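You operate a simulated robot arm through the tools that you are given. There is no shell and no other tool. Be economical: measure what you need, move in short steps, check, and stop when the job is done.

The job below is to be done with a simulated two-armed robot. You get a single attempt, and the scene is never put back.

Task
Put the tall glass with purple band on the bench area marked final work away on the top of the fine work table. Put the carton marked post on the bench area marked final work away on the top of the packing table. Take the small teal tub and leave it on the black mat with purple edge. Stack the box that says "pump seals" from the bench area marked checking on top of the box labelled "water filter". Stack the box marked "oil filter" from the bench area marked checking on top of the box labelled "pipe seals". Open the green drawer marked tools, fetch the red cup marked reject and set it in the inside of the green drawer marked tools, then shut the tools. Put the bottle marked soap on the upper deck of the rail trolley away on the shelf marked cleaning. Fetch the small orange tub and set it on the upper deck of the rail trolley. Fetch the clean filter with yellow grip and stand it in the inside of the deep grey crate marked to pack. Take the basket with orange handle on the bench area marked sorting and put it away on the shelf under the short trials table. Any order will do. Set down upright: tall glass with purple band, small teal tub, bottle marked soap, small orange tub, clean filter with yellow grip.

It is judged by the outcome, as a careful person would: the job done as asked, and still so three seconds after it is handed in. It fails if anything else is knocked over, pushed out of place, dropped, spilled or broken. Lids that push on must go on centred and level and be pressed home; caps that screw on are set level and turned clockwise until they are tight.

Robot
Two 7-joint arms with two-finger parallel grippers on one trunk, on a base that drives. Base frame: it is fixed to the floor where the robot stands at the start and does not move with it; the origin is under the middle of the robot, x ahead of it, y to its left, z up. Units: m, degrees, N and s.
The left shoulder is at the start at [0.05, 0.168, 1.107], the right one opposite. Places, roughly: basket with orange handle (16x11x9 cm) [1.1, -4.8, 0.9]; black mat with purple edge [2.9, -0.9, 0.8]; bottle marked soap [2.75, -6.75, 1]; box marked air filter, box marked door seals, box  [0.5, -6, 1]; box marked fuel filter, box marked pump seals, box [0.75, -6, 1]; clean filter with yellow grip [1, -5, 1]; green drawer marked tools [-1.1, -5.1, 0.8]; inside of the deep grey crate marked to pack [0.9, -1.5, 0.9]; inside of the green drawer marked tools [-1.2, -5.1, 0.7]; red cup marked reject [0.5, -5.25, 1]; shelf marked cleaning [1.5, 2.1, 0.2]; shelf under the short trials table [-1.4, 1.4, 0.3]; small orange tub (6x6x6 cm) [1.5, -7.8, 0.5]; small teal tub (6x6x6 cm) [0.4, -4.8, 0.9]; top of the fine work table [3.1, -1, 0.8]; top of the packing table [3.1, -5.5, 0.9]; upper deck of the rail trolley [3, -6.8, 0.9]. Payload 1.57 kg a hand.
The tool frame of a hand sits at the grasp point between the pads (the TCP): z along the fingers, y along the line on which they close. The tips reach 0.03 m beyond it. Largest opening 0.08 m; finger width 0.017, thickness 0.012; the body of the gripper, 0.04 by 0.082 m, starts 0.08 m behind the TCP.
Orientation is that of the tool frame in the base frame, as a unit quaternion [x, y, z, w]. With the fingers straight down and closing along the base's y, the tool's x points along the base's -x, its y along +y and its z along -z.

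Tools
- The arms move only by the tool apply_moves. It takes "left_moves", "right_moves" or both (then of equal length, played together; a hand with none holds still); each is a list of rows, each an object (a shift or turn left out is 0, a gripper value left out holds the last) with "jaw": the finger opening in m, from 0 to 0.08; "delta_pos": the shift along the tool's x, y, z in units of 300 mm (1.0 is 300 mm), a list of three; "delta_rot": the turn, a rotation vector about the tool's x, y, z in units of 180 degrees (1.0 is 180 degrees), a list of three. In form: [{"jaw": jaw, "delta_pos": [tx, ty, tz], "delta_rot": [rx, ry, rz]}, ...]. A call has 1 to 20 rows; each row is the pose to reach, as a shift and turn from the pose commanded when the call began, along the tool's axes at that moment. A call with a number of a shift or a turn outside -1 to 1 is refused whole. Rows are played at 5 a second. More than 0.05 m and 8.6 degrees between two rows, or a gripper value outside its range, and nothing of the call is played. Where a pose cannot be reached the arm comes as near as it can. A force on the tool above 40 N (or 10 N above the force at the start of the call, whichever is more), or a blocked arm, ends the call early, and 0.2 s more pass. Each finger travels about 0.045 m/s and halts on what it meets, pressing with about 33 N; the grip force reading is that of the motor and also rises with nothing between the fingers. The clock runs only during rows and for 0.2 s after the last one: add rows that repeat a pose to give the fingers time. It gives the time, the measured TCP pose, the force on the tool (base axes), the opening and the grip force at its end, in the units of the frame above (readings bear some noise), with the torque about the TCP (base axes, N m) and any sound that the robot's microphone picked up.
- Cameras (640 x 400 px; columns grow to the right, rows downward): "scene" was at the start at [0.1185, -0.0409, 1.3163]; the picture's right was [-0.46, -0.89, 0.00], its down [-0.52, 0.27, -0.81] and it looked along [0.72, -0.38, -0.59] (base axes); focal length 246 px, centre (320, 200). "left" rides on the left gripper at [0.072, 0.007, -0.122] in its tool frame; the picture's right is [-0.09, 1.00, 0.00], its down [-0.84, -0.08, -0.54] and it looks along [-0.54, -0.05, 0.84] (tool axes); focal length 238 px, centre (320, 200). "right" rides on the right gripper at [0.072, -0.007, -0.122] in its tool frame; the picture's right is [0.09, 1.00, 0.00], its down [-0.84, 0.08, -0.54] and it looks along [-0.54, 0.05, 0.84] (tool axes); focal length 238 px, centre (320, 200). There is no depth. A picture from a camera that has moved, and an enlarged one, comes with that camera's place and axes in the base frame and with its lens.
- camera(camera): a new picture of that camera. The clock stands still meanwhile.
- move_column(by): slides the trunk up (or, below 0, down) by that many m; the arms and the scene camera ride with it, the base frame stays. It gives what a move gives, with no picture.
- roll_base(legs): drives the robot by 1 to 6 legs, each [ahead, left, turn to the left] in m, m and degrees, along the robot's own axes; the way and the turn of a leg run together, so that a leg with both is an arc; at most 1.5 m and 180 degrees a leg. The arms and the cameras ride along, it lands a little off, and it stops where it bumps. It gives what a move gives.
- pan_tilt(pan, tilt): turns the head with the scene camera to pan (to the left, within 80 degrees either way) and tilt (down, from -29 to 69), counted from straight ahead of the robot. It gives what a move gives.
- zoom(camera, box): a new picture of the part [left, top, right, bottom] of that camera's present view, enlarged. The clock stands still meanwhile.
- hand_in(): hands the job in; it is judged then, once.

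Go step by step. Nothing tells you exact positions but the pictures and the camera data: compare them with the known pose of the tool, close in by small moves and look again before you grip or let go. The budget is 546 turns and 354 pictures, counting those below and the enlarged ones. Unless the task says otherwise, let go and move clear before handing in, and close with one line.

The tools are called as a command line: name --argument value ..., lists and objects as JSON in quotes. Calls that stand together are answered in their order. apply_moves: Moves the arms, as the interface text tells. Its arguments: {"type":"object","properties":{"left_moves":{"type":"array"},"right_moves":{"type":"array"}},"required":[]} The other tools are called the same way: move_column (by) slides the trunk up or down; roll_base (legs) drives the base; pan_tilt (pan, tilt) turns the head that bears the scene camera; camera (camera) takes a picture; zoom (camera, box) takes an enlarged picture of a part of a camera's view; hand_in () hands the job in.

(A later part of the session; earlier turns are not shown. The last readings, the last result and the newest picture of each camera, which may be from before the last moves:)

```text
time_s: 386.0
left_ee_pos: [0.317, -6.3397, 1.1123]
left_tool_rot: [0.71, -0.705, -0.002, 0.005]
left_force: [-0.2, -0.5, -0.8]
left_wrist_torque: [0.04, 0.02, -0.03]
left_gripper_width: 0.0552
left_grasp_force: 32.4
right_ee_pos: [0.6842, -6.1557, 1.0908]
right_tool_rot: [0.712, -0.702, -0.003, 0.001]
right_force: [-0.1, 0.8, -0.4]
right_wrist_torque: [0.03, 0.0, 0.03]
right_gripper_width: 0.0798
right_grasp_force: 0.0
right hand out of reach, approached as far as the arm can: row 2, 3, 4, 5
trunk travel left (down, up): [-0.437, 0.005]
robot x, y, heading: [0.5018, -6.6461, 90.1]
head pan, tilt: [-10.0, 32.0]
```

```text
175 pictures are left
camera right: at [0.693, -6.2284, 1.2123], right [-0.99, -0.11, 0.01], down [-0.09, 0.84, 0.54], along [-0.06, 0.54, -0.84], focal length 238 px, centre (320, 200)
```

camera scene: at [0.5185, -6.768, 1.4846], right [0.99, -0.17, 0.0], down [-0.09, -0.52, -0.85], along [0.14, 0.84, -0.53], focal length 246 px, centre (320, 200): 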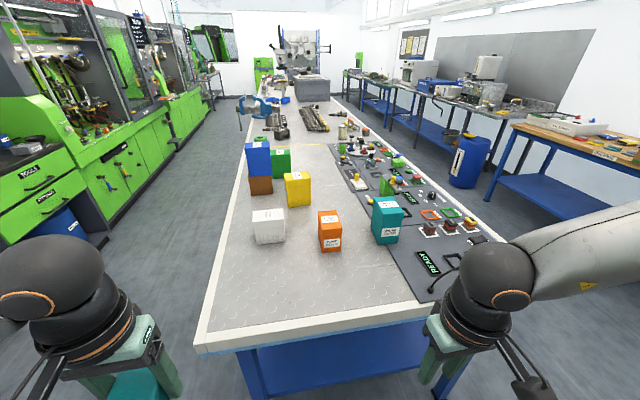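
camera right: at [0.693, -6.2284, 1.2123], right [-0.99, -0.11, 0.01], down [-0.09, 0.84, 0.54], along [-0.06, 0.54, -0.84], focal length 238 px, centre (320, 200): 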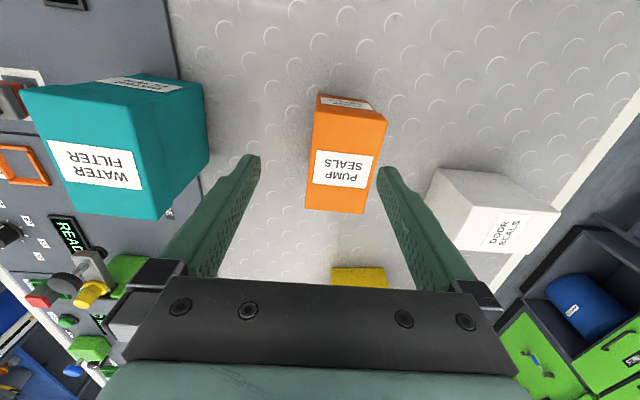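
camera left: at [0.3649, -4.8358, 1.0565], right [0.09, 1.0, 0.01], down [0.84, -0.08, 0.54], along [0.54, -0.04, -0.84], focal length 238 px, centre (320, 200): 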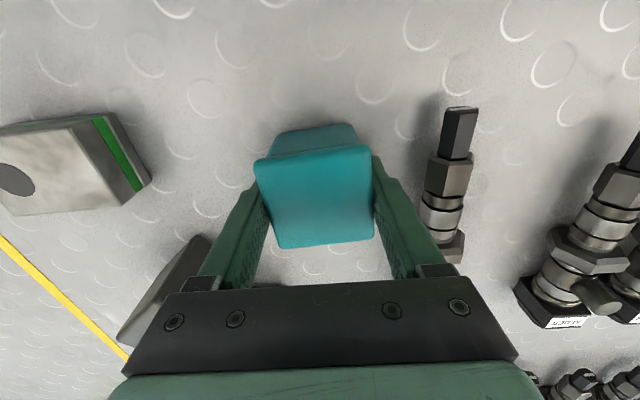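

roll_base --legs '[[0.03, 0.024, 0]]'

camera --camera "right"

```text
time_s: 386.9
left_ee_pos: [0.3038, -6.3245, 1.1117]
left_tool_rot: [0.709, -0.705, -0.002, 0.005]
left_force: [0.0, 0.8, -1.0]
left_wrist_torque: [0.05, 0.03, 0.0]
left_gripper_width: 0.0554
left_grasp_force: 33.2
right_ee_pos: [0.6724, -6.1426, 1.0917]
right_tool_rot: [0.711, -0.703, -0.003, 0.001]
right_force: [0.0, -0.6, 0.8]
right_wrist_torque: [0.03, 0.02, 0.01]
right_gripper_width: 0.0801
right_grasp_force: 0.0
trunk travel left (down, up): [-0.437, 0.005]
robot x, y, heading: [0.4907, -6.6288, 89.7]
head pan, tilt: [-10.0, 32.0]
stopped in leg 1: the robot was blocked; the commanded pose is now the measured one
```

```text
174 pictures are left
camera right: at [0.6803, -6.2152, 1.2131], right [-0.99, -0.1, 0.01], down [-0.08, 0.83, 0.54], along [-0.06, 0.54, -0.84], focal length 238 px, centre (320, 200)
```

right: 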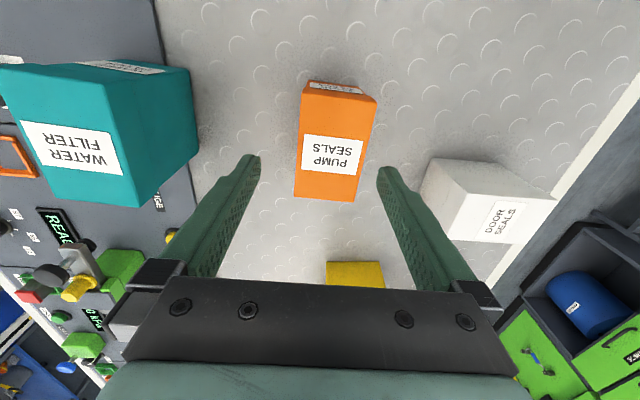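

apply_moves --right_moves '[{"delta_pos": [0, 0.047, 0]}, {"delta_pos": [0, 0.047, 0.1]}, {"delta_pos": [0, 0.047, 0.2]}, {"delta_pos": [0, 0.047, 0.2]}]'

camera --camera "right"

```text
time_s: 387.9
left_ee_pos: [0.3047, -6.3242, 1.1113]
left_tool_rot: [0.708, -0.706, -0.001, 0.005]
left_force: [-0.1, 0.4, -1.6]
left_wrist_torque: [0.02, 0.01, 0.02]
left_gripper_width: 0.0552
left_grasp_force: 33.1
right_ee_pos: [0.6769, -6.1588, 1.0407]
right_tool_rot: [0.711, -0.703, -0.004, 0.001]
right_force: [-0.2, -0.5, 0.0]
right_wrist_torque: [-0.02, -0.02, 0.01]
right_gripper_width: 0.08
right_grasp_force: 0.1
right hand out of reach, approached as far as the arm can: row 1, 2, 3, 4
trunk travel left (down, up): [-0.437, 0.005]
robot x, y, heading: [0.4894, -6.6317, 89.9]
head pan, tilt: [-10.0, 32.0]
```

```text
173 pictures are left
camera right: at [0.6857, -6.2311, 1.1627], right [-0.99, -0.1, 0.01], down [-0.08, 0.83, 0.55], along [-0.06, 0.54, -0.84], focal length 238 px, centre (320, 200)
```

right: 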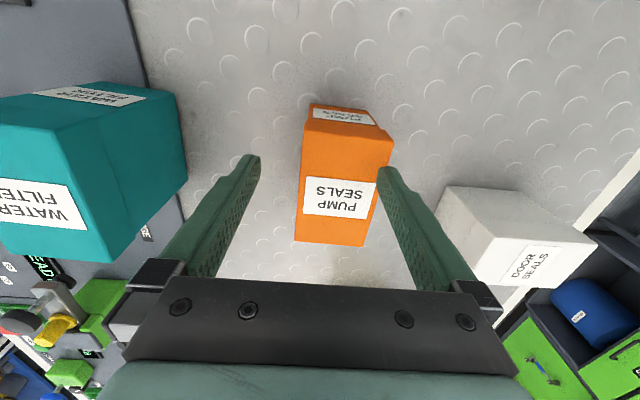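

The right arm keeps running into a joint limit. I'll test whether a yaw of the wrist frees it.

apply_moves --right_moves '[{"delta_pos": [0.1, 0, -0.15]}, {"delta_pos": [0.1, 0, -0.2], "delta_rot": [0, 0, 0.045]}, {"delta_pos": [0.1, 0, -0.2], "delta_rot": [0, 0, 0.09]}, {"delta_pos": [0.1, 0, -0.2], "delta_rot": [0, 0, 0.13]}, {"delta_pos": [0.1, 0, -0.2], "delta_rot": [0, 0, 0.17]}]'

apply_moves --right_moves '[{"delta_pos": [-0.12, 0.04, 0]}, {"delta_pos": [-0.24, 0.08, 0]}, {"delta_pos": [-0.36, 0.12, 0]}, {"delta_pos": [-0.36, 0.12, 0]}]'

```text
refused: row 1 steps farther than a row can; nothing moved
```

```text
time_s: 388.9
left_ee_pos: [0.3033, -6.3255, 1.1118]
left_tool_rot: [0.709, -0.705, -0.001, 0.005]
left_force: [0.8, 0.4, 0.0]
left_wrist_torque: [0.03, 0.01, -0.02]
left_gripper_width: 0.0553
left_grasp_force: 32.7
right_ee_pos: [0.7001, -6.1249, 1.0697]
right_tool_rot: [0.711, -0.703, -0.003, 0.001]
right_force: [0.1, 0.3, -0.7]
right_wrist_torque: [-0.03, 0.02, -0.01]
right_gripper_width: 0.08
right_grasp_force: 0.0
right hand out of reach, approached as far as the arm can: row 1, 2, 3, 4
trunk travel left (down, up): [-0.437, 0.005]
robot x, y, heading: [0.4869, -6.6315, 90.0]
head pan, tilt: [-10.0, 32.0]
```

apply_moves --right_moves '[{"delta_pos": [0.05, -0.05, -0.05]}, {"delta_pos": [0.1, -0.1, -0.1]}, {"delta_pos": [0.1, -0.1, -0.1]}]'

roll_base --legs '[[0, 0.08, 0]]'

apply_moves --right_moves '[{"delta_pos": [-0.1, 0, 0.05]}, {"delta_pos": [-0.15, 0, 0.15]}, {"delta_pos": [-0.15, 0, 0.25]}, {"delta_pos": [-0.15, 0, 0.32]}, {"delta_pos": [-0.15, 0, 0.32]}]'

```text
time_s: 389.8
left_ee_pos: [0.3038, -6.324, 1.1121]
left_tool_rot: [0.709, -0.705, -0.001, 0.005]
left_force: [0.5, -0.7, -0.4]
left_wrist_torque: [0.01, -0.03, 0.04]
left_gripper_width: 0.0551
left_grasp_force: 33.2
right_ee_pos: [0.7311, -6.1523, 1.1005]
right_tool_rot: [0.711, -0.703, -0.002, 0.001]
right_force: [-0.1, -0.2, -0.6]
right_wrist_torque: [0.0, -0.01, 0.0]
right_gripper_width: 0.0798
right_grasp_force: 0.0
trunk travel left (down, up): [-0.437, 0.005]
robot x, y, heading: [0.4881, -6.6317, 89.5]
head pan, tilt: [-10.0, 32.0]
```

```text
time_s: 390.6
left_ee_pos: [0.2996, -6.3259, 1.1114]
left_tool_rot: [-0.705, 0.709, 0.001, -0.005]
left_force: [-0.5, 0.2, -0.4]
left_wrist_torque: [-0.01, -0.01, 0.0]
left_gripper_width: 0.0553
left_grasp_force: 33.1
right_ee_pos: [0.7274, -6.1565, 1.1003]
right_tool_rot: [-0.707, 0.707, 0.002, -0.001]
right_force: [0.1, 0.5, 0.1]
right_wrist_torque: [0.0, -0.05, -0.03]
right_gripper_width: 0.0799
right_grasp_force: 0.0
trunk travel left (down, up): [-0.437, 0.005]
robot x, y, heading: [0.4804, -6.6337, 89.6]
head pan, tilt: [-10.0, 32.0]
stopped in leg 1: the robot was blocked; the commanded pose is now the measured one
```

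```text
time_s: 391.6
left_ee_pos: [0.3006, -6.3273, 1.1128]
left_tool_rot: [-0.705, 0.709, 0.002, -0.005]
left_force: [0.0, -0.1, -0.7]
left_wrist_torque: [-0.02, 0.02, -0.03]
left_gripper_width: 0.0555
left_grasp_force: 32.9
right_ee_pos: [0.7334, -6.1225, 1.0292]
right_tool_rot: [0.708, -0.706, -0.018, -0.005]
right_force: [1.5, -11.1, 20.9]
right_wrist_torque: [-0.49, 0.88, 0.56]
right_gripper_width: 0.0788
right_grasp_force: 0.0
right hand out of reach, approached as far as the arm can: row 3, 4, 5
trunk travel left (down, up): [-0.437, 0.005]
robot x, y, heading: [0.4799, -6.6344, 89.3]
head pan, tilt: [-10.0, 32.0]
stopped in row 5 (right hand): the force on the tool passed its limit (the readings are from after the stop); the commanded pose is now the measured one
```

The base was blocked sideways and the right finger touched something. I'll lift off and look.

apply_moves --right_moves '[{"delta_pos": [0, -0.03, -0.1]}, {"delta_pos": [0, -0.05, -0.22]}, {"delta_pos": [0.05, -0.05, -0.3]}]'

camera --camera "right"

camera --camera "scene"

```text
time_s: 392.4
left_ee_pos: [0.2999, -6.3264, 1.1126]
left_tool_rot: [-0.706, 0.709, 0.002, -0.004]
left_force: [-0.4, 0.1, -0.1]
left_wrist_torque: [0.0, 0.0, 0.03]
left_gripper_width: 0.0552
left_grasp_force: 33.0
right_ee_pos: [0.7509, -6.1376, 1.1137]
right_tool_rot: [0.707, -0.707, -0.016, -0.003]
right_force: [1.0, -0.1, 0.4]
right_wrist_torque: [-0.01, 0.04, 0.01]
right_gripper_width: 0.0801
right_grasp_force: 0.1
trunk travel left (down, up): [-0.437, 0.005]
robot x, y, heading: [0.4818, -6.6318, 89.5]
head pan, tilt: [-10.0, 32.0]
```

```text
172 pictures are left
camera right: at [0.7598, -6.2138, 1.2346], right [-1.0, -0.09, 0.01], down [-0.07, 0.82, 0.57], along [-0.06, 0.56, -0.82], focal length 238 px, centre (320, 200)
```

right: 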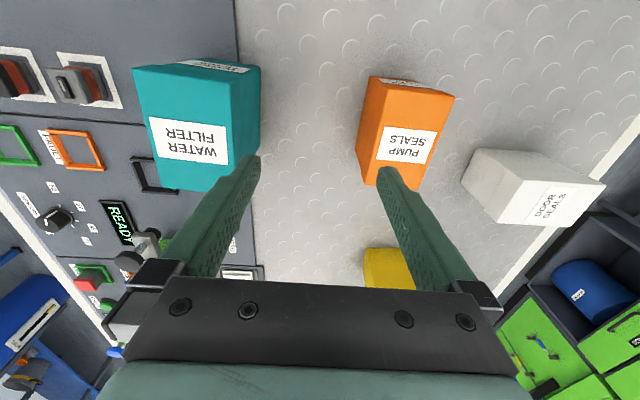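

```text
171 pictures are left
camera scene: at [0.4992, -6.506, 1.4847], right [0.98, -0.18, 0.0], down [-0.1, -0.52, -0.85], along [0.15, 0.83, -0.53], focal length 246 px, centre (320, 200)
```

scene: 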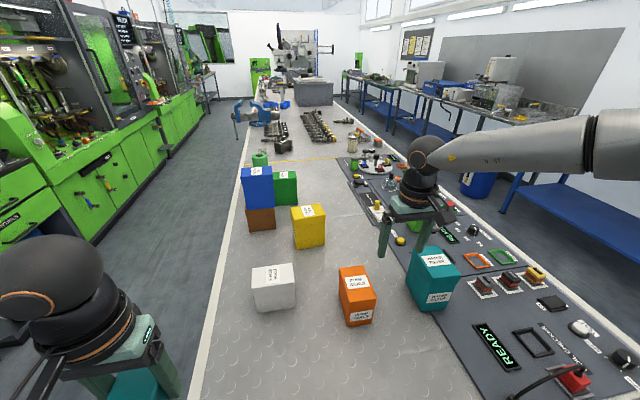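

I'll set the tub down on the free bench corner and use the left arm, which reaches better, for the stacking.

apply_moves --right_moves '[{"delta_pos": [0.12, -0.1, -0.05]}, {"delta_pos": [0.25, -0.15, -0.1]}, {"delta_pos": [0.4, -0.2, -0.1]}, {"delta_pos": [0.5, -0.2, -0.1]}]'

roll_base --legs '[[-0.03, 0, 0.5], [0, -0.08, 0]]'

apply_moves --left_moves '[{"delta_pos": [-0.13, 0, 0.05]}, {"delta_pos": [-0.25, 0, 0.15]}, {"delta_pos": [-0.25, 0, 0.28]}, {"delta_pos": [-0.25, 0, 0.4]}, {"delta_pos": [-0.25, 0, 0.5]}, {"delta_pos": [-0.25, 0, 0.5]}]'

camera --camera "left"

```text
time_s: 393.4
left_ee_pos: [0.3002, -6.3251, 1.112]
left_tool_rot: [-0.705, 0.709, 0.001, -0.005]
left_force: [-0.6, 1.0, -1.8]
left_wrist_torque: [0.0, 0.0, -0.01]
left_gripper_width: 0.0552
left_grasp_force: 32.6
right_ee_pos: [0.8109, -6.2879, 1.137]
right_tool_rot: [-0.707, 0.707, 0.015, 0.004]
right_force: [0.2, 0.3, 0.9]
right_wrist_torque: [0.02, 0.01, -0.01]
right_gripper_width: 0.0801
right_grasp_force: 0.0
trunk travel left (down, up): [-0.437, 0.005]
robot x, y, heading: [0.4832, -6.6327, 89.7]
head pan, tilt: [-10.0, 32.0]
```

```text
time_s: 394.9
left_ee_pos: [0.3753, -6.358, 1.1109]
left_tool_rot: [0.709, -0.706, -0.002, 0.006]
left_force: [0.6, -0.3, -1.2]
left_wrist_torque: [-0.01, 0.03, 0.0]
left_gripper_width: 0.055
left_grasp_force: 33.1
right_ee_pos: [0.8853, -6.3153, 1.1372]
right_tool_rot: [0.711, -0.703, -0.016, -0.004]
right_force: [1.3, -0.3, -0.2]
right_wrist_torque: [0.02, 0.02, -0.04]
right_gripper_width: 0.08
right_grasp_force: 0.1
trunk travel left (down, up): [-0.437, 0.005]
robot x, y, heading: [0.5588, -6.6643, 90.1]
head pan, tilt: [-10.0, 32.0]
```

```text
time_s: 396.3
left_ee_pos: [0.3741, -6.285, 0.9608]
left_tool_rot: [0.709, -0.705, -0.002, 0.005]
left_force: [-0.7, 0.0, -0.8]
left_wrist_torque: [0.02, -0.02, 0.0]
left_gripper_width: 0.0553
left_grasp_force: 33.3
right_ee_pos: [0.8834, -6.3143, 1.1374]
right_tool_rot: [0.711, -0.703, -0.017, -0.004]
right_force: [0.2, 1.1, 0.1]
right_wrist_torque: [0.02, 0.01, -0.06]
right_gripper_width: 0.0802
right_grasp_force: 0.0
trunk travel left (down, up): [-0.437, 0.005]
robot x, y, heading: [0.5593, -6.6614, 90.1]
head pan, tilt: [-10.0, 32.0]
```

```text
170 pictures are left
camera left: at [0.3694, -6.3567, 1.0837], right [-1.0, 0.09, 0.01], down [0.08, 0.84, 0.54], along [0.04, 0.54, -0.84], focal length 238 px, centre (320, 200)
```

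left: 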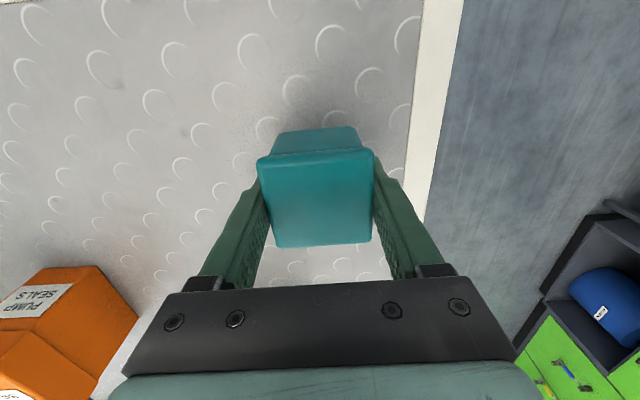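

apply_moves --left_moves '[{"delta_pos": [0, 0, 0.04]}, {"delta_pos": [0, 0, 0.07]}, {"delta_pos": [0, 0, 0.09]}, {"delta_pos": [0, 0, 0.09]}]'

```text
time_s: 397.3
left_ee_pos: [0.3741, -6.2835, 0.9331]
left_tool_rot: [0.71, -0.705, 0.0, 0.005]
left_force: [-0.1, 0.7, -1.3]
left_wrist_torque: [-0.03, 0.01, -0.03]
left_gripper_width: 0.0551
left_grasp_force: 33.0
right_ee_pos: [0.8839, -6.3146, 1.138]
right_tool_rot: [0.711, -0.703, -0.016, -0.004]
right_force: [0.1, -0.2, 0.5]
right_wrist_torque: [0.02, -0.02, -0.01]
right_gripper_width: 0.0799
right_grasp_force: 0.0
trunk travel left (down, up): [-0.437, 0.005]
robot x, y, heading: [0.5559, -6.6577, 89.9]
head pan, tilt: [-10.0, 32.0]
```

apply_moves --left_moves '[{"delta_pos": [0, 0, 0.008]}, {"delta_pos": [0, 0, 0.014]}, {"delta_pos": [0, 0, 0.014]}]'

apply_moves --left_moves '[{"jaw": 0.065}, {"jaw": 0.08}, {"jaw": 0.08}]'

apply_moves --left_moves '[{"delta_pos": [0, 0, -0.08]}, {"delta_pos": [0, 0, -0.2]}, {"delta_pos": [0, 0, -0.34]}, {"delta_pos": [0, 0, -0.48]}, {"delta_pos": [0, 0, -0.6]}]'

camera --camera "left"

```text
time_s: 398.1
left_ee_pos: [0.3732, -6.2834, 0.9322]
left_tool_rot: [0.709, -0.705, -0.003, 0.004]
left_force: [-4.9, -7.0, 23.7]
left_wrist_torque: [-0.22, -0.08, 0.0]
left_gripper_width: 0.0551
left_grasp_force: 32.9
right_ee_pos: [0.8846, -6.3164, 1.1384]
right_tool_rot: [0.711, -0.703, -0.017, -0.003]
right_force: [-0.4, 0.0, 0.3]
right_wrist_torque: [0.03, 0.01, 0.01]
right_gripper_width: 0.0802
right_grasp_force: 0.1
trunk travel left (down, up): [-0.437, 0.005]
robot x, y, heading: [0.556, -6.6629, 90.1]
head pan, tilt: [-10.0, 32.0]
```

```text
time_s: 398.9
left_ee_pos: [0.3732, -6.2832, 0.9307]
left_tool_rot: [0.71, -0.704, -0.001, 0.004]
left_force: [-8.6, -2.9, 9.7]
left_wrist_torque: [0.01, -0.15, 0.02]
left_gripper_width: 0.0729
left_grasp_force: 0.0
right_ee_pos: [0.8845, -6.3144, 1.137]
right_tool_rot: [0.711, -0.704, -0.015, -0.005]
right_force: [0.4, 0.6, 0.4]
right_wrist_torque: [-0.01, -0.01, 0.03]
right_gripper_width: 0.0802
right_grasp_force: 0.1
trunk travel left (down, up): [-0.437, 0.005]
robot x, y, heading: [0.5583, -6.6622, 89.7]
head pan, tilt: [-10.0, 32.0]
```

```text
time_s: 400.1
left_ee_pos: [0.3738, -6.2828, 1.1123]
left_tool_rot: [0.709, -0.705, -0.001, 0.005]
left_force: [-0.4, -0.4, -0.2]
left_wrist_torque: [0.0, -0.01, -0.02]
left_gripper_width: 0.0798
left_grasp_force: 0.1
right_ee_pos: [0.8838, -6.3135, 1.1379]
right_tool_rot: [0.711, -0.703, -0.016, -0.003]
right_force: [-0.3, 0.0, -0.1]
right_wrist_torque: [-0.03, 0.02, 0.0]
right_gripper_width: 0.0805
right_grasp_force: 0.0
trunk travel left (down, up): [-0.437, 0.005]
robot x, y, heading: [0.5582, -6.6615, 90.0]
head pan, tilt: [-10.0, 32.0]
```

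```text
169 pictures are left
camera left: at [0.3687, -6.3543, 1.2347], right [-1.0, 0.09, 0.01], down [0.08, 0.84, 0.54], along [0.04, 0.54, -0.84], focal length 238 px, centre (320, 200)
```

left: 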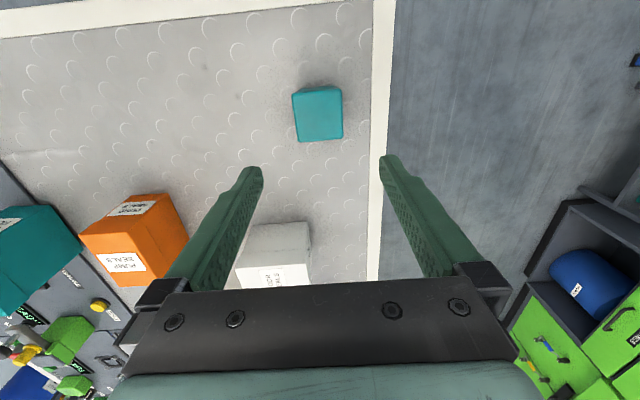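

The tub is set down safely. I'll move right so the left hand is over pump seals.

roll_base --legs '[[0.01, -0.285, 0]]'

apply_moves --left_moves '[{"delta_pos": [-0.13, 0, 0]}, {"delta_pos": [-0.26, 0, 0]}, {"delta_pos": [-0.39, 0, 0]}, {"delta_pos": [-0.47, 0, 0]}, {"delta_pos": [-0.47, 0, 0]}]'

camera --camera "left"

```text
time_s: 402.0
left_ee_pos: [0.654, -6.2729, 1.1111]
left_tool_rot: [0.711, -0.703, -0.001, 0.005]
left_force: [0.2, -0.6, -0.6]
left_wrist_torque: [0.0, 0.0, -0.01]
left_gripper_width: 0.0802
left_grasp_force: 0.0
right_ee_pos: [1.1654, -6.3027, 1.1376]
right_tool_rot: [0.713, -0.701, -0.016, -0.004]
right_force: [0.7, -0.1, 0.0]
right_wrist_torque: [0.01, -0.01, 0.0]
right_gripper_width: 0.0802
right_grasp_force: 0.0
trunk travel left (down, up): [-0.437, 0.005]
robot x, y, heading: [0.8379, -6.6521, 90.2]
head pan, tilt: [-10.0, 32.0]
```

```text
time_s: 403.2
left_ee_pos: [0.6523, -6.1308, 1.1095]
left_tool_rot: [0.711, -0.703, -0.001, 0.005]
left_force: [-0.3, 0.4, 0.7]
left_wrist_torque: [0.04, 0.02, -0.03]
left_gripper_width: 0.0798
left_grasp_force: 0.1
right_ee_pos: [1.1635, -6.3022, 1.1372]
right_tool_rot: [0.713, -0.701, -0.015, -0.004]
right_force: [0.1, 0.2, 0.2]
right_wrist_torque: [0.01, -0.02, 0.01]
right_gripper_width: 0.08
right_grasp_force: 0.1
trunk travel left (down, up): [-0.437, 0.005]
robot x, y, heading: [0.8417, -6.6522, 90.3]
head pan, tilt: [-10.0, 32.0]
```

```text
168 pictures are left
camera left: at [0.647, -6.2029, 1.2326], right [-1.0, 0.08, 0.01], down [0.07, 0.84, 0.54], along [0.04, 0.54, -0.84], focal length 238 px, centre (320, 200)
```

left: 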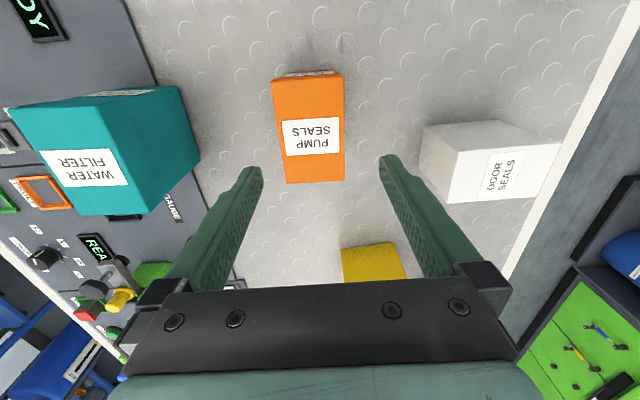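

apply_moves --left_moves '[{"delta_pos": [0, -0.027, 0.1]}, {"delta_pos": [0, -0.027, 0.2]}, {"delta_pos": [0, -0.027, 0.26]}, {"delta_pos": [0, -0.027, 0.26]}]'

camera --camera "left"

```text
time_s: 404.2
left_ee_pos: [0.6593, -6.1315, 1.0292]
left_tool_rot: [0.711, -0.703, -0.001, 0.005]
left_force: [0.6, -0.8, -0.5]
left_wrist_torque: [0.01, 0.01, 0.0]
left_gripper_width: 0.0801
left_grasp_force: 0.1
right_ee_pos: [1.1649, -6.3012, 1.1373]
right_tool_rot: [0.712, -0.701, -0.016, -0.005]
right_force: [-0.2, 0.5, -0.1]
right_wrist_torque: [-0.02, 0.02, -0.01]
right_gripper_width: 0.08
right_grasp_force: 0.0
trunk travel left (down, up): [-0.437, 0.005]
robot x, y, heading: [0.8391, -6.6525, 90.5]
head pan, tilt: [-10.0, 32.0]
```

```text
167 pictures are left
camera left: at [0.6544, -6.2041, 1.153], right [-1.0, 0.08, 0.01], down [0.07, 0.84, 0.54], along [0.04, 0.54, -0.84], focal length 238 px, centre (320, 200)
```

left: 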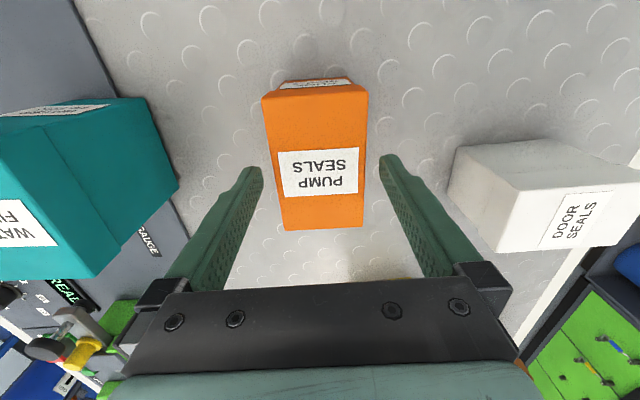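

apply_moves --left_moves '[{"delta_pos": [0, 0, 0.07]}, {"delta_pos": [0, 0, 0.14]}, {"delta_pos": [0, 0, 0.21]}, {"delta_pos": [0, 0, 0.245]}, {"delta_pos": [0, 0, 0.245]}]'

apply_moves --left_moves '[{"jaw": 0.065}, {"jaw": 0.055}, {"jaw": 0.05}, {"jaw": 0.05}]'

apply_moves --left_moves '[{"delta_pos": [0, 0, -0.08]}, {"delta_pos": [0, 0, -0.2]}, {"delta_pos": [0, 0, -0.34]}, {"delta_pos": [0, 0, -0.48]}, {"delta_pos": [0, 0, -0.62]}, {"delta_pos": [0, 0, -0.7]}, {"delta_pos": [0, 0, -0.7]}]'

camera --camera "scene"

```text
time_s: 405.4
left_ee_pos: [0.6591, -6.1324, 0.9565]
left_tool_rot: [0.711, -0.703, -0.002, 0.004]
left_force: [-0.6, -0.1, -0.8]
left_wrist_torque: [-0.01, 0.01, 0.01]
left_gripper_width: 0.0802
left_grasp_force: 0.1
right_ee_pos: [1.1632, -6.3033, 1.1377]
right_tool_rot: [0.713, -0.701, -0.016, -0.004]
right_force: [-0.7, 0.5, 0.3]
right_wrist_torque: [0.01, 0.03, 0.01]
right_gripper_width: 0.0798
right_grasp_force: 0.0
trunk travel left (down, up): [-0.437, 0.005]
robot x, y, heading: [0.839, -6.6516, 90.3]
head pan, tilt: [-10.0, 32.0]
```

```text
time_s: 406.4
left_ee_pos: [0.658, -6.1322, 0.9574]
left_tool_rot: [0.711, -0.703, -0.002, 0.005]
left_force: [1.7, 0.4, -0.7]
left_wrist_torque: [0.07, -0.11, -0.08]
left_gripper_width: 0.0617
left_grasp_force: 33.0
right_ee_pos: [1.164, -6.3035, 1.1383]
right_tool_rot: [0.713, -0.701, -0.015, -0.005]
right_force: [0.0, 0.6, -0.1]
right_wrist_torque: [-0.03, -0.02, -0.02]
right_gripper_width: 0.0797
right_grasp_force: 0.0
trunk travel left (down, up): [-0.437, 0.005]
robot x, y, heading: [0.8409, -6.6489, 90.1]
head pan, tilt: [-10.0, 32.0]
```

```text
time_s: 408.0
left_ee_pos: [0.6628, -6.1305, 1.1674]
left_tool_rot: [0.711, -0.704, 0.0, 0.005]
left_force: [0.3, 0.0, -0.8]
left_wrist_torque: [-0.03, -0.01, -0.02]
left_gripper_width: 0.0617
left_grasp_force: 33.2
right_ee_pos: [1.1646, -6.3029, 1.1374]
right_tool_rot: [0.712, -0.702, -0.015, -0.004]
right_force: [-0.7, 0.6, 0.1]
right_wrist_torque: [0.01, 0.01, -0.02]
right_gripper_width: 0.08
right_grasp_force: 0.0
trunk travel left (down, up): [-0.437, 0.005]
robot x, y, heading: [0.8408, -6.6531, 90.3]
head pan, tilt: [-10.0, 32.0]
```

```text
166 pictures are left
camera scene: at [0.8563, -6.5248, 1.4846], right [0.99, -0.17, 0.0], down [-0.09, -0.52, -0.85], along [0.14, 0.84, -0.53], focal length 246 px, centre (320, 200)
```

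scene: 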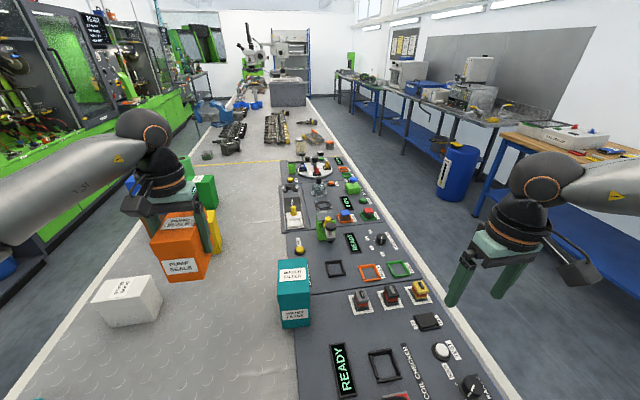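

zoom --camera "scene" --box '[240, 240, 360, 340]'

roll_base --legs '[[0, -0.2, 0]]'

zoom --camera "scene" --box '[80, 160, 280, 340]'

```text
4.00 times, centred on (300, 290) of scene
camera zoom: at [0.8563, -6.5248, 1.4846], right [0.99, -0.17, 0.0], down [-0.09, -0.52, -0.85], along [0.14, 0.84, -0.53], focal length 984 px, centre (400, -160)
```

zoom: 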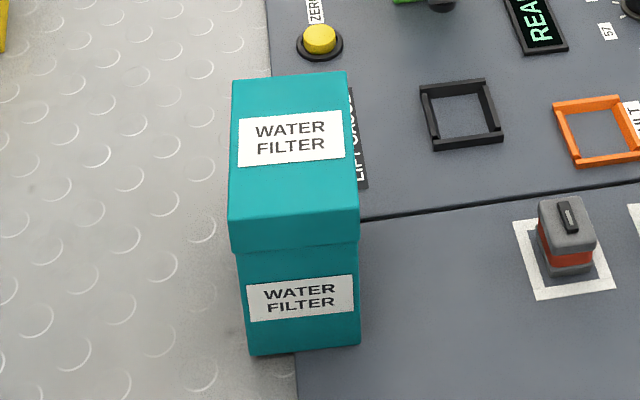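

```text
time_s: 409.6
left_ee_pos: [0.8621, -6.1281, 1.166]
left_tool_rot: [0.71, -0.704, -0.001, 0.005]
left_force: [-0.8, 0.2, -0.9]
left_wrist_torque: [0.02, -0.02, -0.03]
left_gripper_width: 0.0617
left_grasp_force: 33.3
right_ee_pos: [1.3626, -6.3024, 1.1364]
right_tool_rot: [0.712, -0.702, -0.016, -0.004]
right_force: [-0.2, -0.1, 0.8]
right_wrist_torque: [-0.02, 0.0, 0.01]
right_gripper_width: 0.0799
right_grasp_force: 0.0
trunk travel left (down, up): [-0.437, 0.005]
robot x, y, heading: [1.0402, -6.651, 90.2]
head pan, tilt: [-10.0, 32.0]
```

```text
2.22 times, centred on (180, 250) of scene
camera zoom: at [1.0554, -6.524, 1.4846], right [0.99, -0.17, 0.0], down [-0.09, -0.52, -0.85], along [0.14, 0.84, -0.53], focal length 546 px, centre (631, 89)
```

zoom: 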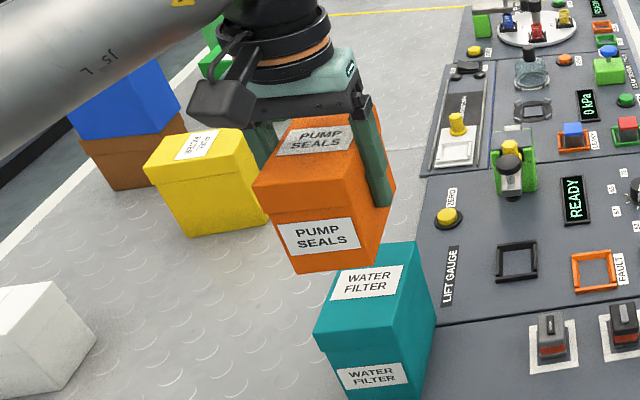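

apply_moves --left_moves '[{"delta_pos": [-0.023, 0.017, 0.0]}, {"delta_pos": [-0.023, 0.017, 0.08]}, {"delta_pos": [-0.023, 0.017, 0.15]}, {"delta_pos": [-0.023, 0.017, 0.18]}, {"delta_pos": [-0.023, 0.017, 0.18]}]'

zoom --camera "scene" --box '[120, 180, 280, 340]'

```text
time_s: 410.8
left_ee_pos: [0.8548, -6.1212, 1.1136]
left_tool_rot: [0.71, -0.704, -0.001, 0.006]
left_force: [0.7, 0.3, -1.8]
left_wrist_torque: [0.0, -0.01, -0.02]
left_gripper_width: 0.0617
left_grasp_force: 33.4
right_ee_pos: [1.3628, -6.3024, 1.138]
right_tool_rot: [0.712, -0.702, -0.016, -0.004]
right_force: [0.9, -0.1, -0.1]
right_wrist_torque: [0.01, 0.01, 0.03]
right_gripper_width: 0.0801
right_grasp_force: 0.0
trunk travel left (down, up): [-0.437, 0.005]
robot x, y, heading: [1.0405, -6.6537, 90.1]
head pan, tilt: [-10.0, 32.0]
```

```text
2.50 times, centred on (200, 260) of scene
camera zoom: at [1.0547, -6.524, 1.4846], right [0.99, -0.17, 0.0], down [-0.09, -0.52, -0.85], along [0.14, 0.84, -0.53], focal length 615 px, centre (620, 50)
```

zoom: 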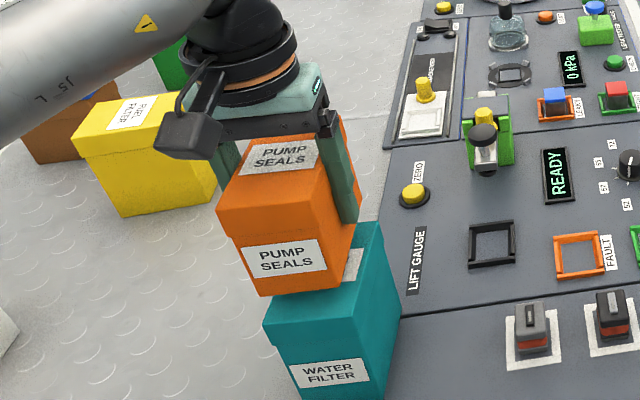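

apply_moves --left_moves '[{"delta_pos": [0, -0.018, 0.02]}, {"delta_pos": [0, -0.018, 0.035]}, {"delta_pos": [0, -0.018, 0.045]}, {"delta_pos": [0, -0.018, 0.045]}]'

apply_moves --left_moves '[{"delta_pos": [0, 0, 0.01]}, {"delta_pos": [0, 0, 0.02]}, {"delta_pos": [0, 0, 0.02]}]'

zoom --camera "scene" --box '[120, 180, 280, 340]'

```text
time_s: 411.8
left_ee_pos: [0.8602, -6.123, 1.0996]
left_tool_rot: [0.71, -0.704, -0.001, 0.006]
left_force: [-1.1, 0.4, -1.3]
left_wrist_torque: [-0.01, -0.01, -0.02]
left_gripper_width: 0.0618
left_grasp_force: 33.4
right_ee_pos: [1.362, -6.3019, 1.1378]
right_tool_rot: [0.712, -0.702, -0.016, -0.004]
right_force: [-0.9, 0.4, 0.4]
right_wrist_torque: [0.01, -0.01, 0.0]
right_gripper_width: 0.0799
right_grasp_force: 0.0
trunk travel left (down, up): [-0.437, 0.005]
robot x, y, heading: [1.0369, -6.6507, 90.2]
head pan, tilt: [-10.0, 32.0]
```

```text
time_s: 412.6
left_ee_pos: [0.8596, -6.1243, 1.0942]
left_tool_rot: [0.71, -0.704, -0.001, 0.005]
left_force: [-0.7, -0.5, -0.6]
left_wrist_torque: [0.02, 0.02, 0.01]
left_gripper_width: 0.0618
left_grasp_force: 32.5
right_ee_pos: [1.3626, -6.3025, 1.1374]
right_tool_rot: [0.712, -0.702, -0.016, -0.004]
right_force: [-0.3, -0.2, -0.3]
right_wrist_torque: [0.01, -0.03, 0.02]
right_gripper_width: 0.08
right_grasp_force: 0.1
trunk travel left (down, up): [-0.437, 0.005]
robot x, y, heading: [1.0399, -6.6514, 90.0]
head pan, tilt: [-10.0, 32.0]
```

```text
2.50 times, centred on (200, 260) of scene
camera zoom: at [1.0547, -6.524, 1.4846], right [0.99, -0.17, 0.0], down [-0.09, -0.52, -0.85], along [0.14, 0.84, -0.53], focal length 615 px, centre (620, 50)
```

zoom: 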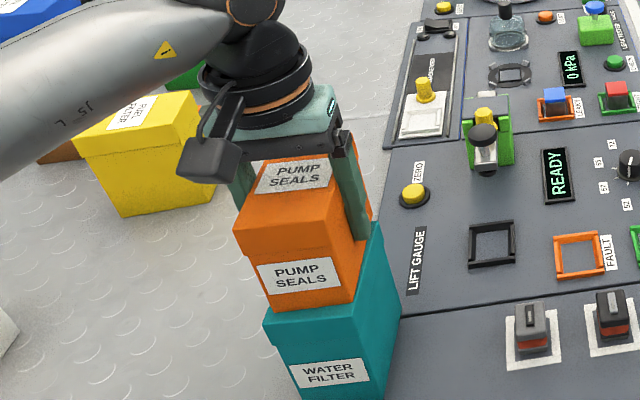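

apply_moves --left_moves '[{"delta_pos": [0, 0, 0.008]}, {"delta_pos": [0, 0, 0.014]}, {"delta_pos": [0, 0, 0.014]}]'

apply_moves --left_moves '[{"delta_pos": [0, 0, 0.008]}, {"delta_pos": [0, 0, 0.012]}, {"delta_pos": [0, 0, 0.012]}]'

```text
time_s: 413.4
left_ee_pos: [0.8618, -6.1241, 1.0937]
left_tool_rot: [0.711, -0.704, -0.003, 0.002]
left_force: [-4.2, 1.7, 23.8]
left_wrist_torque: [-0.83, 0.0, -0.2]
left_gripper_width: 0.0618
left_grasp_force: 32.7
right_ee_pos: [1.362, -6.3044, 1.1376]
right_tool_rot: [0.712, -0.702, -0.016, -0.005]
right_force: [0.0, 0.4, -0.2]
right_wrist_torque: [0.01, 0.01, -0.02]
right_gripper_width: 0.0802
right_grasp_force: 0.1
trunk travel left (down, up): [-0.437, 0.005]
robot x, y, heading: [1.041, -6.6552, 90.4]
head pan, tilt: [-10.0, 32.0]
```

```text
time_s: 414.2
left_ee_pos: [0.8618, -6.1247, 1.0904]
left_tool_rot: [0.711, -0.703, -0.004, 0.0]
left_force: [-5.4, 2.0, 30.9]
left_wrist_torque: [0.1, -0.11, 0.0]
left_gripper_width: 0.0617
left_grasp_force: 33.1
right_ee_pos: [1.3627, -6.3044, 1.138]
right_tool_rot: [0.712, -0.702, -0.017, -0.006]
right_force: [0.5, -0.4, 0.4]
right_wrist_torque: [0.01, 0.01, 0.02]
right_gripper_width: 0.0799
right_grasp_force: 0.0
trunk travel left (down, up): [-0.437, 0.005]
robot x, y, heading: [1.0403, -6.653, 90.3]
head pan, tilt: [-10.0, 32.0]
```

In contact. I'll relieve the pressure, open slowly and rise.

apply_moves --left_moves '[{"delta_pos": [0, 0, -0.015]}, {"delta_pos": [0, 0, -0.015], "jaw": 0.07}, {"delta_pos": [0, 0, -0.015], "jaw": 0.08}, {"delta_pos": [0, 0, -0.015], "jaw": 0.08}]'

apply_moves --left_moves '[{"delta_pos": [0, 0, -0.06]}, {"delta_pos": [0, 0, -0.15]}, {"delta_pos": [0, 0, -0.28]}, {"delta_pos": [0, 0, -0.4]}, {"delta_pos": [0.1, 0, -0.4]}, {"delta_pos": [0.25, 0, -0.4]}, {"delta_pos": [0.4, 0, -0.4]}]'

camera --camera "scene"

```text
time_s: 415.2
left_ee_pos: [0.8619, -6.124, 1.0905]
left_tool_rot: [0.71, -0.704, -0.001, 0.005]
left_force: [-0.2, -0.4, 0.0]
left_wrist_torque: [0.04, 0.04, -0.02]
left_gripper_width: 0.0802
left_grasp_force: 0.0
right_ee_pos: [1.3638, -6.3018, 1.1378]
right_tool_rot: [0.712, -0.702, -0.016, -0.004]
right_force: [-0.2, 0.0, 0.0]
right_wrist_torque: [-0.01, -0.03, -0.02]
right_gripper_width: 0.0803
right_grasp_force: 0.2
trunk travel left (down, up): [-0.437, 0.005]
robot x, y, heading: [1.0426, -6.6536, 90.5]
head pan, tilt: [-10.0, 32.0]
```

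```text
time_s: 416.8
left_ee_pos: [0.8642, -6.2428, 1.2096]
left_tool_rot: [0.711, -0.704, 0.0, 0.005]
left_force: [-0.4, -0.2, 0.4]
left_wrist_torque: [0.06, -0.02, 0.0]
left_gripper_width: 0.08
left_grasp_force: 0.0
right_ee_pos: [1.3619, -6.3025, 1.138]
right_tool_rot: [0.712, -0.702, -0.016, -0.003]
right_force: [0.5, 0.2, -0.3]
right_wrist_torque: [0.06, 0.01, -0.03]
right_gripper_width: 0.0801
right_grasp_force: 0.2
trunk travel left (down, up): [-0.437, 0.005]
robot x, y, heading: [1.0387, -6.6516, 90.2]
head pan, tilt: [-10.0, 32.0]
```

```text
161 pictures are left
camera scene: at [1.0543, -6.5248, 1.4848], right [0.99, -0.17, 0.0], down [-0.09, -0.52, -0.85], along [0.14, 0.84, -0.53], focal length 246 px, centre (320, 200)
```

scene: 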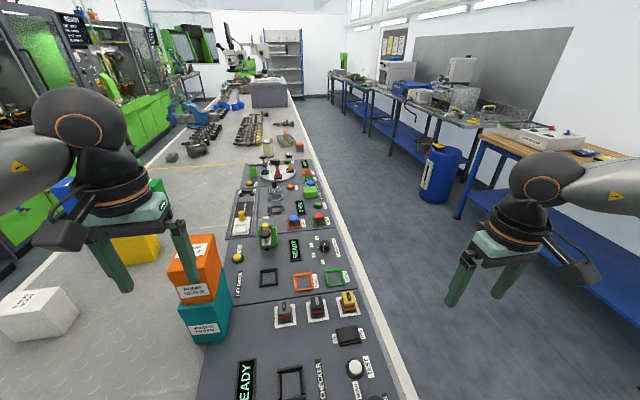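

Both stacks are done. Now I'll retrieve the teal tub from the corner.

roll_base --legs '[[0, 0.49, 0]]'

apply_moves --left_moves '[{"delta_pos": [0.05, 0, 0.1], "jaw": 0.075}, {"delta_pos": [0.1, 0, 0.2]}, {"delta_pos": [0.1, 0, 0.35]}, {"delta_pos": [0.1, 0, 0.45]}, {"delta_pos": [0.1, 0, 0.45]}]'

camera --camera "left"

```text
time_s: 419.7
left_ee_pos: [0.3777, -6.2439, 1.2094]
left_tool_rot: [0.712, -0.702, -0.002, 0.005]
left_force: [-0.1, -0.5, 0.5]
left_wrist_torque: [0.02, 0.01, 0.03]
left_gripper_width: 0.08
left_grasp_force: 0.1
right_ee_pos: [0.8766, -6.3038, 1.138]
right_tool_rot: [0.713, -0.701, -0.015, -0.004]
right_force: [-1.0, 0.5, -0.3]
right_wrist_torque: [0.04, -0.02, 0.0]
right_gripper_width: 0.0798
right_grasp_force: 0.1
trunk travel left (down, up): [-0.437, 0.005]
robot x, y, heading: [0.5519, -6.6523, 90.6]
head pan, tilt: [-10.0, 32.0]
```

```text
time_s: 420.9
left_ee_pos: [0.3757, -6.2768, 1.0767]
left_tool_rot: [0.713, -0.701, -0.002, 0.003]
left_force: [-1.0, 0.3, 0.3]
left_wrist_torque: [0.04, -0.01, -0.03]
left_gripper_width: 0.0746
left_grasp_force: 0.0
right_ee_pos: [0.8767, -6.3039, 1.1373]
right_tool_rot: [0.714, -0.7, -0.016, -0.004]
right_force: [0.7, -0.5, 0.1]
right_wrist_torque: [0.02, -0.02, -0.02]
right_gripper_width: 0.08
right_grasp_force: 0.1
trunk travel left (down, up): [-0.437, 0.005]
robot x, y, heading: [0.5523, -6.6536, 90.3]
head pan, tilt: [-10.0, 32.0]
```

```text
160 pictures are left
camera left: at [0.3698, -6.3486, 1.1996], right [-1.0, 0.08, 0.01], down [0.07, 0.84, 0.54], along [0.04, 0.54, -0.84], focal length 238 px, centre (320, 200)
```

left: 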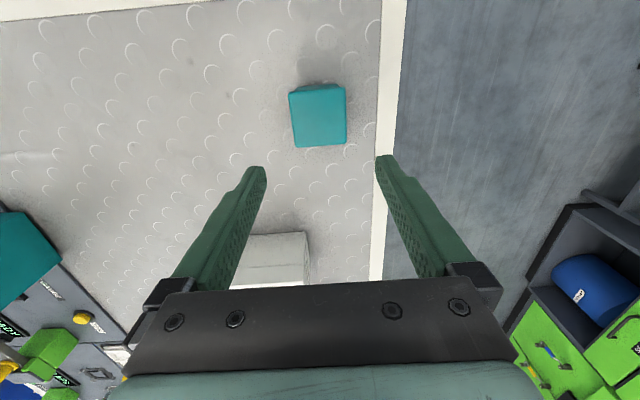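

apply_moves --left_moves '[{"delta_pos": [0.043, 0.005, 0.1]}, {"delta_pos": [0.043, 0.005, 0.22]}, {"delta_pos": [0.043, 0.005, 0.3]}, {"delta_pos": [0.043, 0.005, 0.3]}]'

camera --camera "left"

```text
time_s: 421.9
left_ee_pos: [0.3733, -6.2876, 0.9856]
left_tool_rot: [0.712, -0.702, -0.001, 0.004]
left_force: [0.5, -0.6, -0.2]
left_wrist_torque: [0.01, -0.01, 0.02]
left_gripper_width: 0.0751
left_grasp_force: 0.0
right_ee_pos: [0.8773, -6.3047, 1.1379]
right_tool_rot: [0.714, -0.7, -0.015, -0.004]
right_force: [-0.1, 0.2, -0.2]
right_wrist_torque: [0.0, -0.03, 0.02]
right_gripper_width: 0.0801
right_grasp_force: 0.1
trunk travel left (down, up): [-0.437, 0.005]
robot x, y, heading: [0.5546, -6.6555, 90.5]
head pan, tilt: [-10.0, 32.0]
```

```text
159 pictures are left
camera left: at [0.3691, -6.36, 1.1085], right [-1.0, 0.08, 0.01], down [0.07, 0.84, 0.54], along [0.04, 0.54, -0.84], focal length 238 px, centre (320, 200)
```

left: 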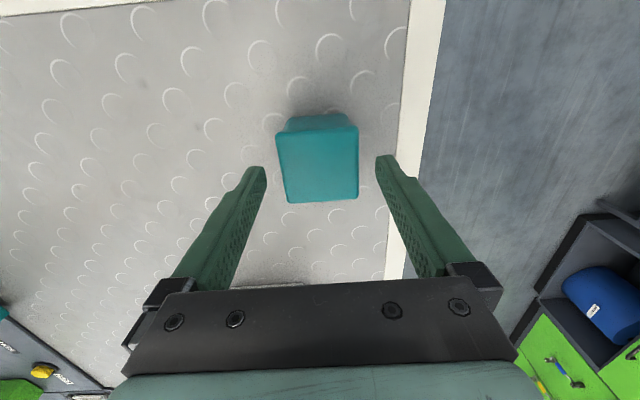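

Aligned. I'll lower and grip the tub.

apply_moves --left_moves '[{"delta_pos": [0, 0, 0.06]}, {"delta_pos": [0, 0, 0.12]}, {"delta_pos": [0, 0, 0.165]}, {"delta_pos": [0, 0, 0.165]}]'

apply_moves --left_moves '[{"jaw": 0.06}, {"jaw": 0.045}, {"jaw": 0.045}, {"jaw": 0.045}]'

apply_moves --left_moves '[{"delta_pos": [0, 0, -0.08]}, {"delta_pos": [0, 0, -0.2]}, {"delta_pos": [0, 0, -0.34]}, {"delta_pos": [0, 0, -0.48]}, {"delta_pos": [0.1, 0, -0.6]}, {"delta_pos": [0.2, 0, -0.6]}]'

camera --camera "left"

```text
time_s: 422.9
left_ee_pos: [0.3732, -6.2897, 0.9348]
left_tool_rot: [0.712, -0.703, -0.001, 0.005]
left_force: [-0.5, -0.2, -0.2]
left_wrist_torque: [0.01, 0.04, 0.02]
left_gripper_width: 0.075
left_grasp_force: 0.0
right_ee_pos: [0.877, -6.304, 1.138]
right_tool_rot: [0.714, -0.7, -0.016, -0.004]
right_force: [0.0, 0.6, -0.6]
right_wrist_torque: [-0.03, -0.01, 0.0]
right_gripper_width: 0.0802
right_grasp_force: 0.1
trunk travel left (down, up): [-0.437, 0.005]
robot x, y, heading: [0.558, -6.6535, 90.8]
head pan, tilt: [-10.0, 32.0]
```

```text
time_s: 423.9
left_ee_pos: [0.3745, -6.2897, 0.9344]
left_tool_rot: [0.712, -0.702, -0.002, 0.005]
left_force: [-0.4, -1.3, 0.0]
left_wrist_torque: [-0.06, -0.01, 0.03]
left_gripper_width: 0.0551
left_grasp_force: 33.3
right_ee_pos: [0.8758, -6.3037, 1.1377]
right_tool_rot: [0.713, -0.701, -0.016, -0.004]
right_force: [0.5, -0.5, 0.5]
right_wrist_torque: [-0.02, 0.01, -0.03]
right_gripper_width: 0.0802
right_grasp_force: 0.1
trunk travel left (down, up): [-0.437, 0.005]
robot x, y, heading: [0.5532, -6.6526, 90.4]
head pan, tilt: [-10.0, 32.0]
```

```text
time_s: 425.3
left_ee_pos: [0.3775, -6.3457, 1.1147]
left_tool_rot: [0.713, -0.702, -0.002, 0.006]
left_force: [0.0, 0.9, -1.2]
left_wrist_torque: [0.0, 0.01, -0.02]
left_gripper_width: 0.0553
left_grasp_force: 33.1
right_ee_pos: [0.8762, -6.3039, 1.1369]
right_tool_rot: [0.714, -0.7, -0.015, -0.004]
right_force: [-0.4, -0.1, -0.7]
right_wrist_torque: [-0.01, 0.01, 0.02]
right_gripper_width: 0.0799
right_grasp_force: 0.1
trunk travel left (down, up): [-0.437, 0.005]
robot x, y, heading: [0.5532, -6.6574, 90.5]
head pan, tilt: [-10.0, 32.0]
```

```text
158 pictures are left
camera left: at [0.3728, -6.4191, 1.2379], right [-1.0, 0.08, 0.01], down [0.07, 0.84, 0.54], along [0.04, 0.54, -0.84], focal length 238 px, centre (320, 200)
```

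left: 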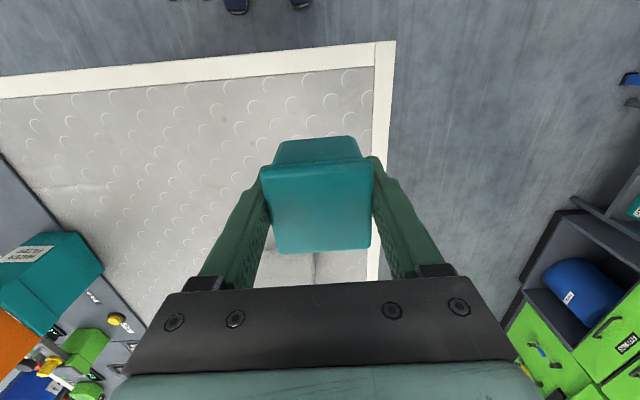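

I want the tub in the right hand so the better left arm is free for the soap. I'll set it back on the corner and regrasp it with the right hand.

apply_moves --left_moves '[{"delta_pos": [-0.1, 0, 0.1]}, {"delta_pos": [-0.17, 0, 0.24]}, {"delta_pos": [-0.17, 0, 0.38]}, {"delta_pos": [-0.17, 0, 0.52]}, {"delta_pos": [-0.17, 0, 0.585]}, {"delta_pos": [-0.17, 0, 0.605]}, {"delta_pos": [-0.17, 0, 0.605]}]'

apply_moves --left_moves '[{"jaw": 0.065}, {"jaw": 0.08}, {"jaw": 0.08}]'

apply_moves --left_moves '[{"delta_pos": [0, 0, -0.08]}, {"delta_pos": [0, 0, -0.2]}, {"delta_pos": [0, 0, -0.34]}, {"delta_pos": [0.05, 0, -0.48]}, {"delta_pos": [0.15, 0, -0.6]}, {"delta_pos": [0.3, 0, -0.7]}]'

roll_base --legs '[[0, 0.39, -0.5]]'

camera --camera "right"

```text
time_s: 426.9
left_ee_pos: [0.3754, -6.2962, 0.935]
left_tool_rot: [0.712, -0.702, -0.002, 0.004]
left_force: [-2.1, -0.1, 15.6]
left_wrist_torque: [-0.36, -0.04, -0.09]
left_gripper_width: 0.0556
left_grasp_force: 32.7
right_ee_pos: [0.8755, -6.3049, 1.1375]
right_tool_rot: [0.714, -0.7, -0.017, -0.004]
right_force: [0.4, -0.3, -0.3]
right_wrist_torque: [0.0, -0.03, 0.0]
right_gripper_width: 0.08
right_grasp_force: 0.0
trunk travel left (down, up): [-0.437, 0.005]
robot x, y, heading: [0.5511, -6.6518, 90.5]
head pan, tilt: [-10.0, 32.0]
```

```text
time_s: 427.7
left_ee_pos: [0.3759, -6.297, 0.9336]
left_tool_rot: [0.712, -0.702, -0.001, 0.005]
left_force: [0.1, -0.3, 0.3]
left_wrist_torque: [-0.01, 0.01, -0.01]
left_gripper_width: 0.0801
left_grasp_force: 0.1
right_ee_pos: [0.8769, -6.3041, 1.1372]
right_tool_rot: [0.714, -0.7, -0.016, -0.004]
right_force: [-0.1, -0.5, 0.4]
right_wrist_torque: [0.0, 0.01, -0.01]
right_gripper_width: 0.08
right_grasp_force: 0.2
trunk travel left (down, up): [-0.437, 0.005]
robot x, y, heading: [0.5584, -6.6522, 90.6]
head pan, tilt: [-10.0, 32.0]
```

```text
refused: row 6 steps farther than a row can; nothing moved
```

```text
time_s: 429.6
left_ee_pos: [0.0919, -6.2953, 0.9319]
left_tool_rot: [0.708, -0.706, 0.001, 0.003]
left_force: [-1.0, 0.3, 0.1]
left_wrist_torque: [0.03, -0.08, -0.02]
left_gripper_width: 0.08
left_grasp_force: 0.1
right_ee_pos: [0.5924, -6.3078, 1.1384]
right_tool_rot: [0.71, -0.705, -0.014, -0.004]
right_force: [-0.8, 0.4, 0.3]
right_wrist_torque: [0.01, -0.07, -0.01]
right_gripper_width: 0.0801
right_grasp_force: 0.1
trunk travel left (down, up): [-0.437, 0.005]
robot x, y, heading: [0.2662, -6.6559, 90.0]
head pan, tilt: [-10.0, 32.0]
stopped in leg 1: the robot was blocked; the commanded pose is now the measured one
```

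```text
157 pictures are left
camera right: at [0.6012, -6.3837, 1.2584], right [-0.99, -0.1, 0.01], down [-0.08, 0.82, 0.57], along [-0.06, 0.56, -0.82], focal length 238 px, centre (320, 200)
```

right: 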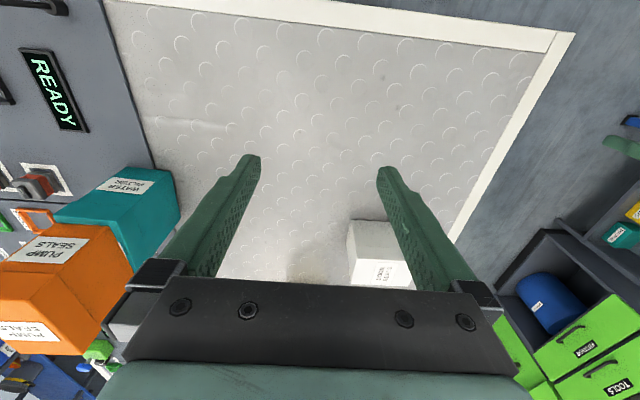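

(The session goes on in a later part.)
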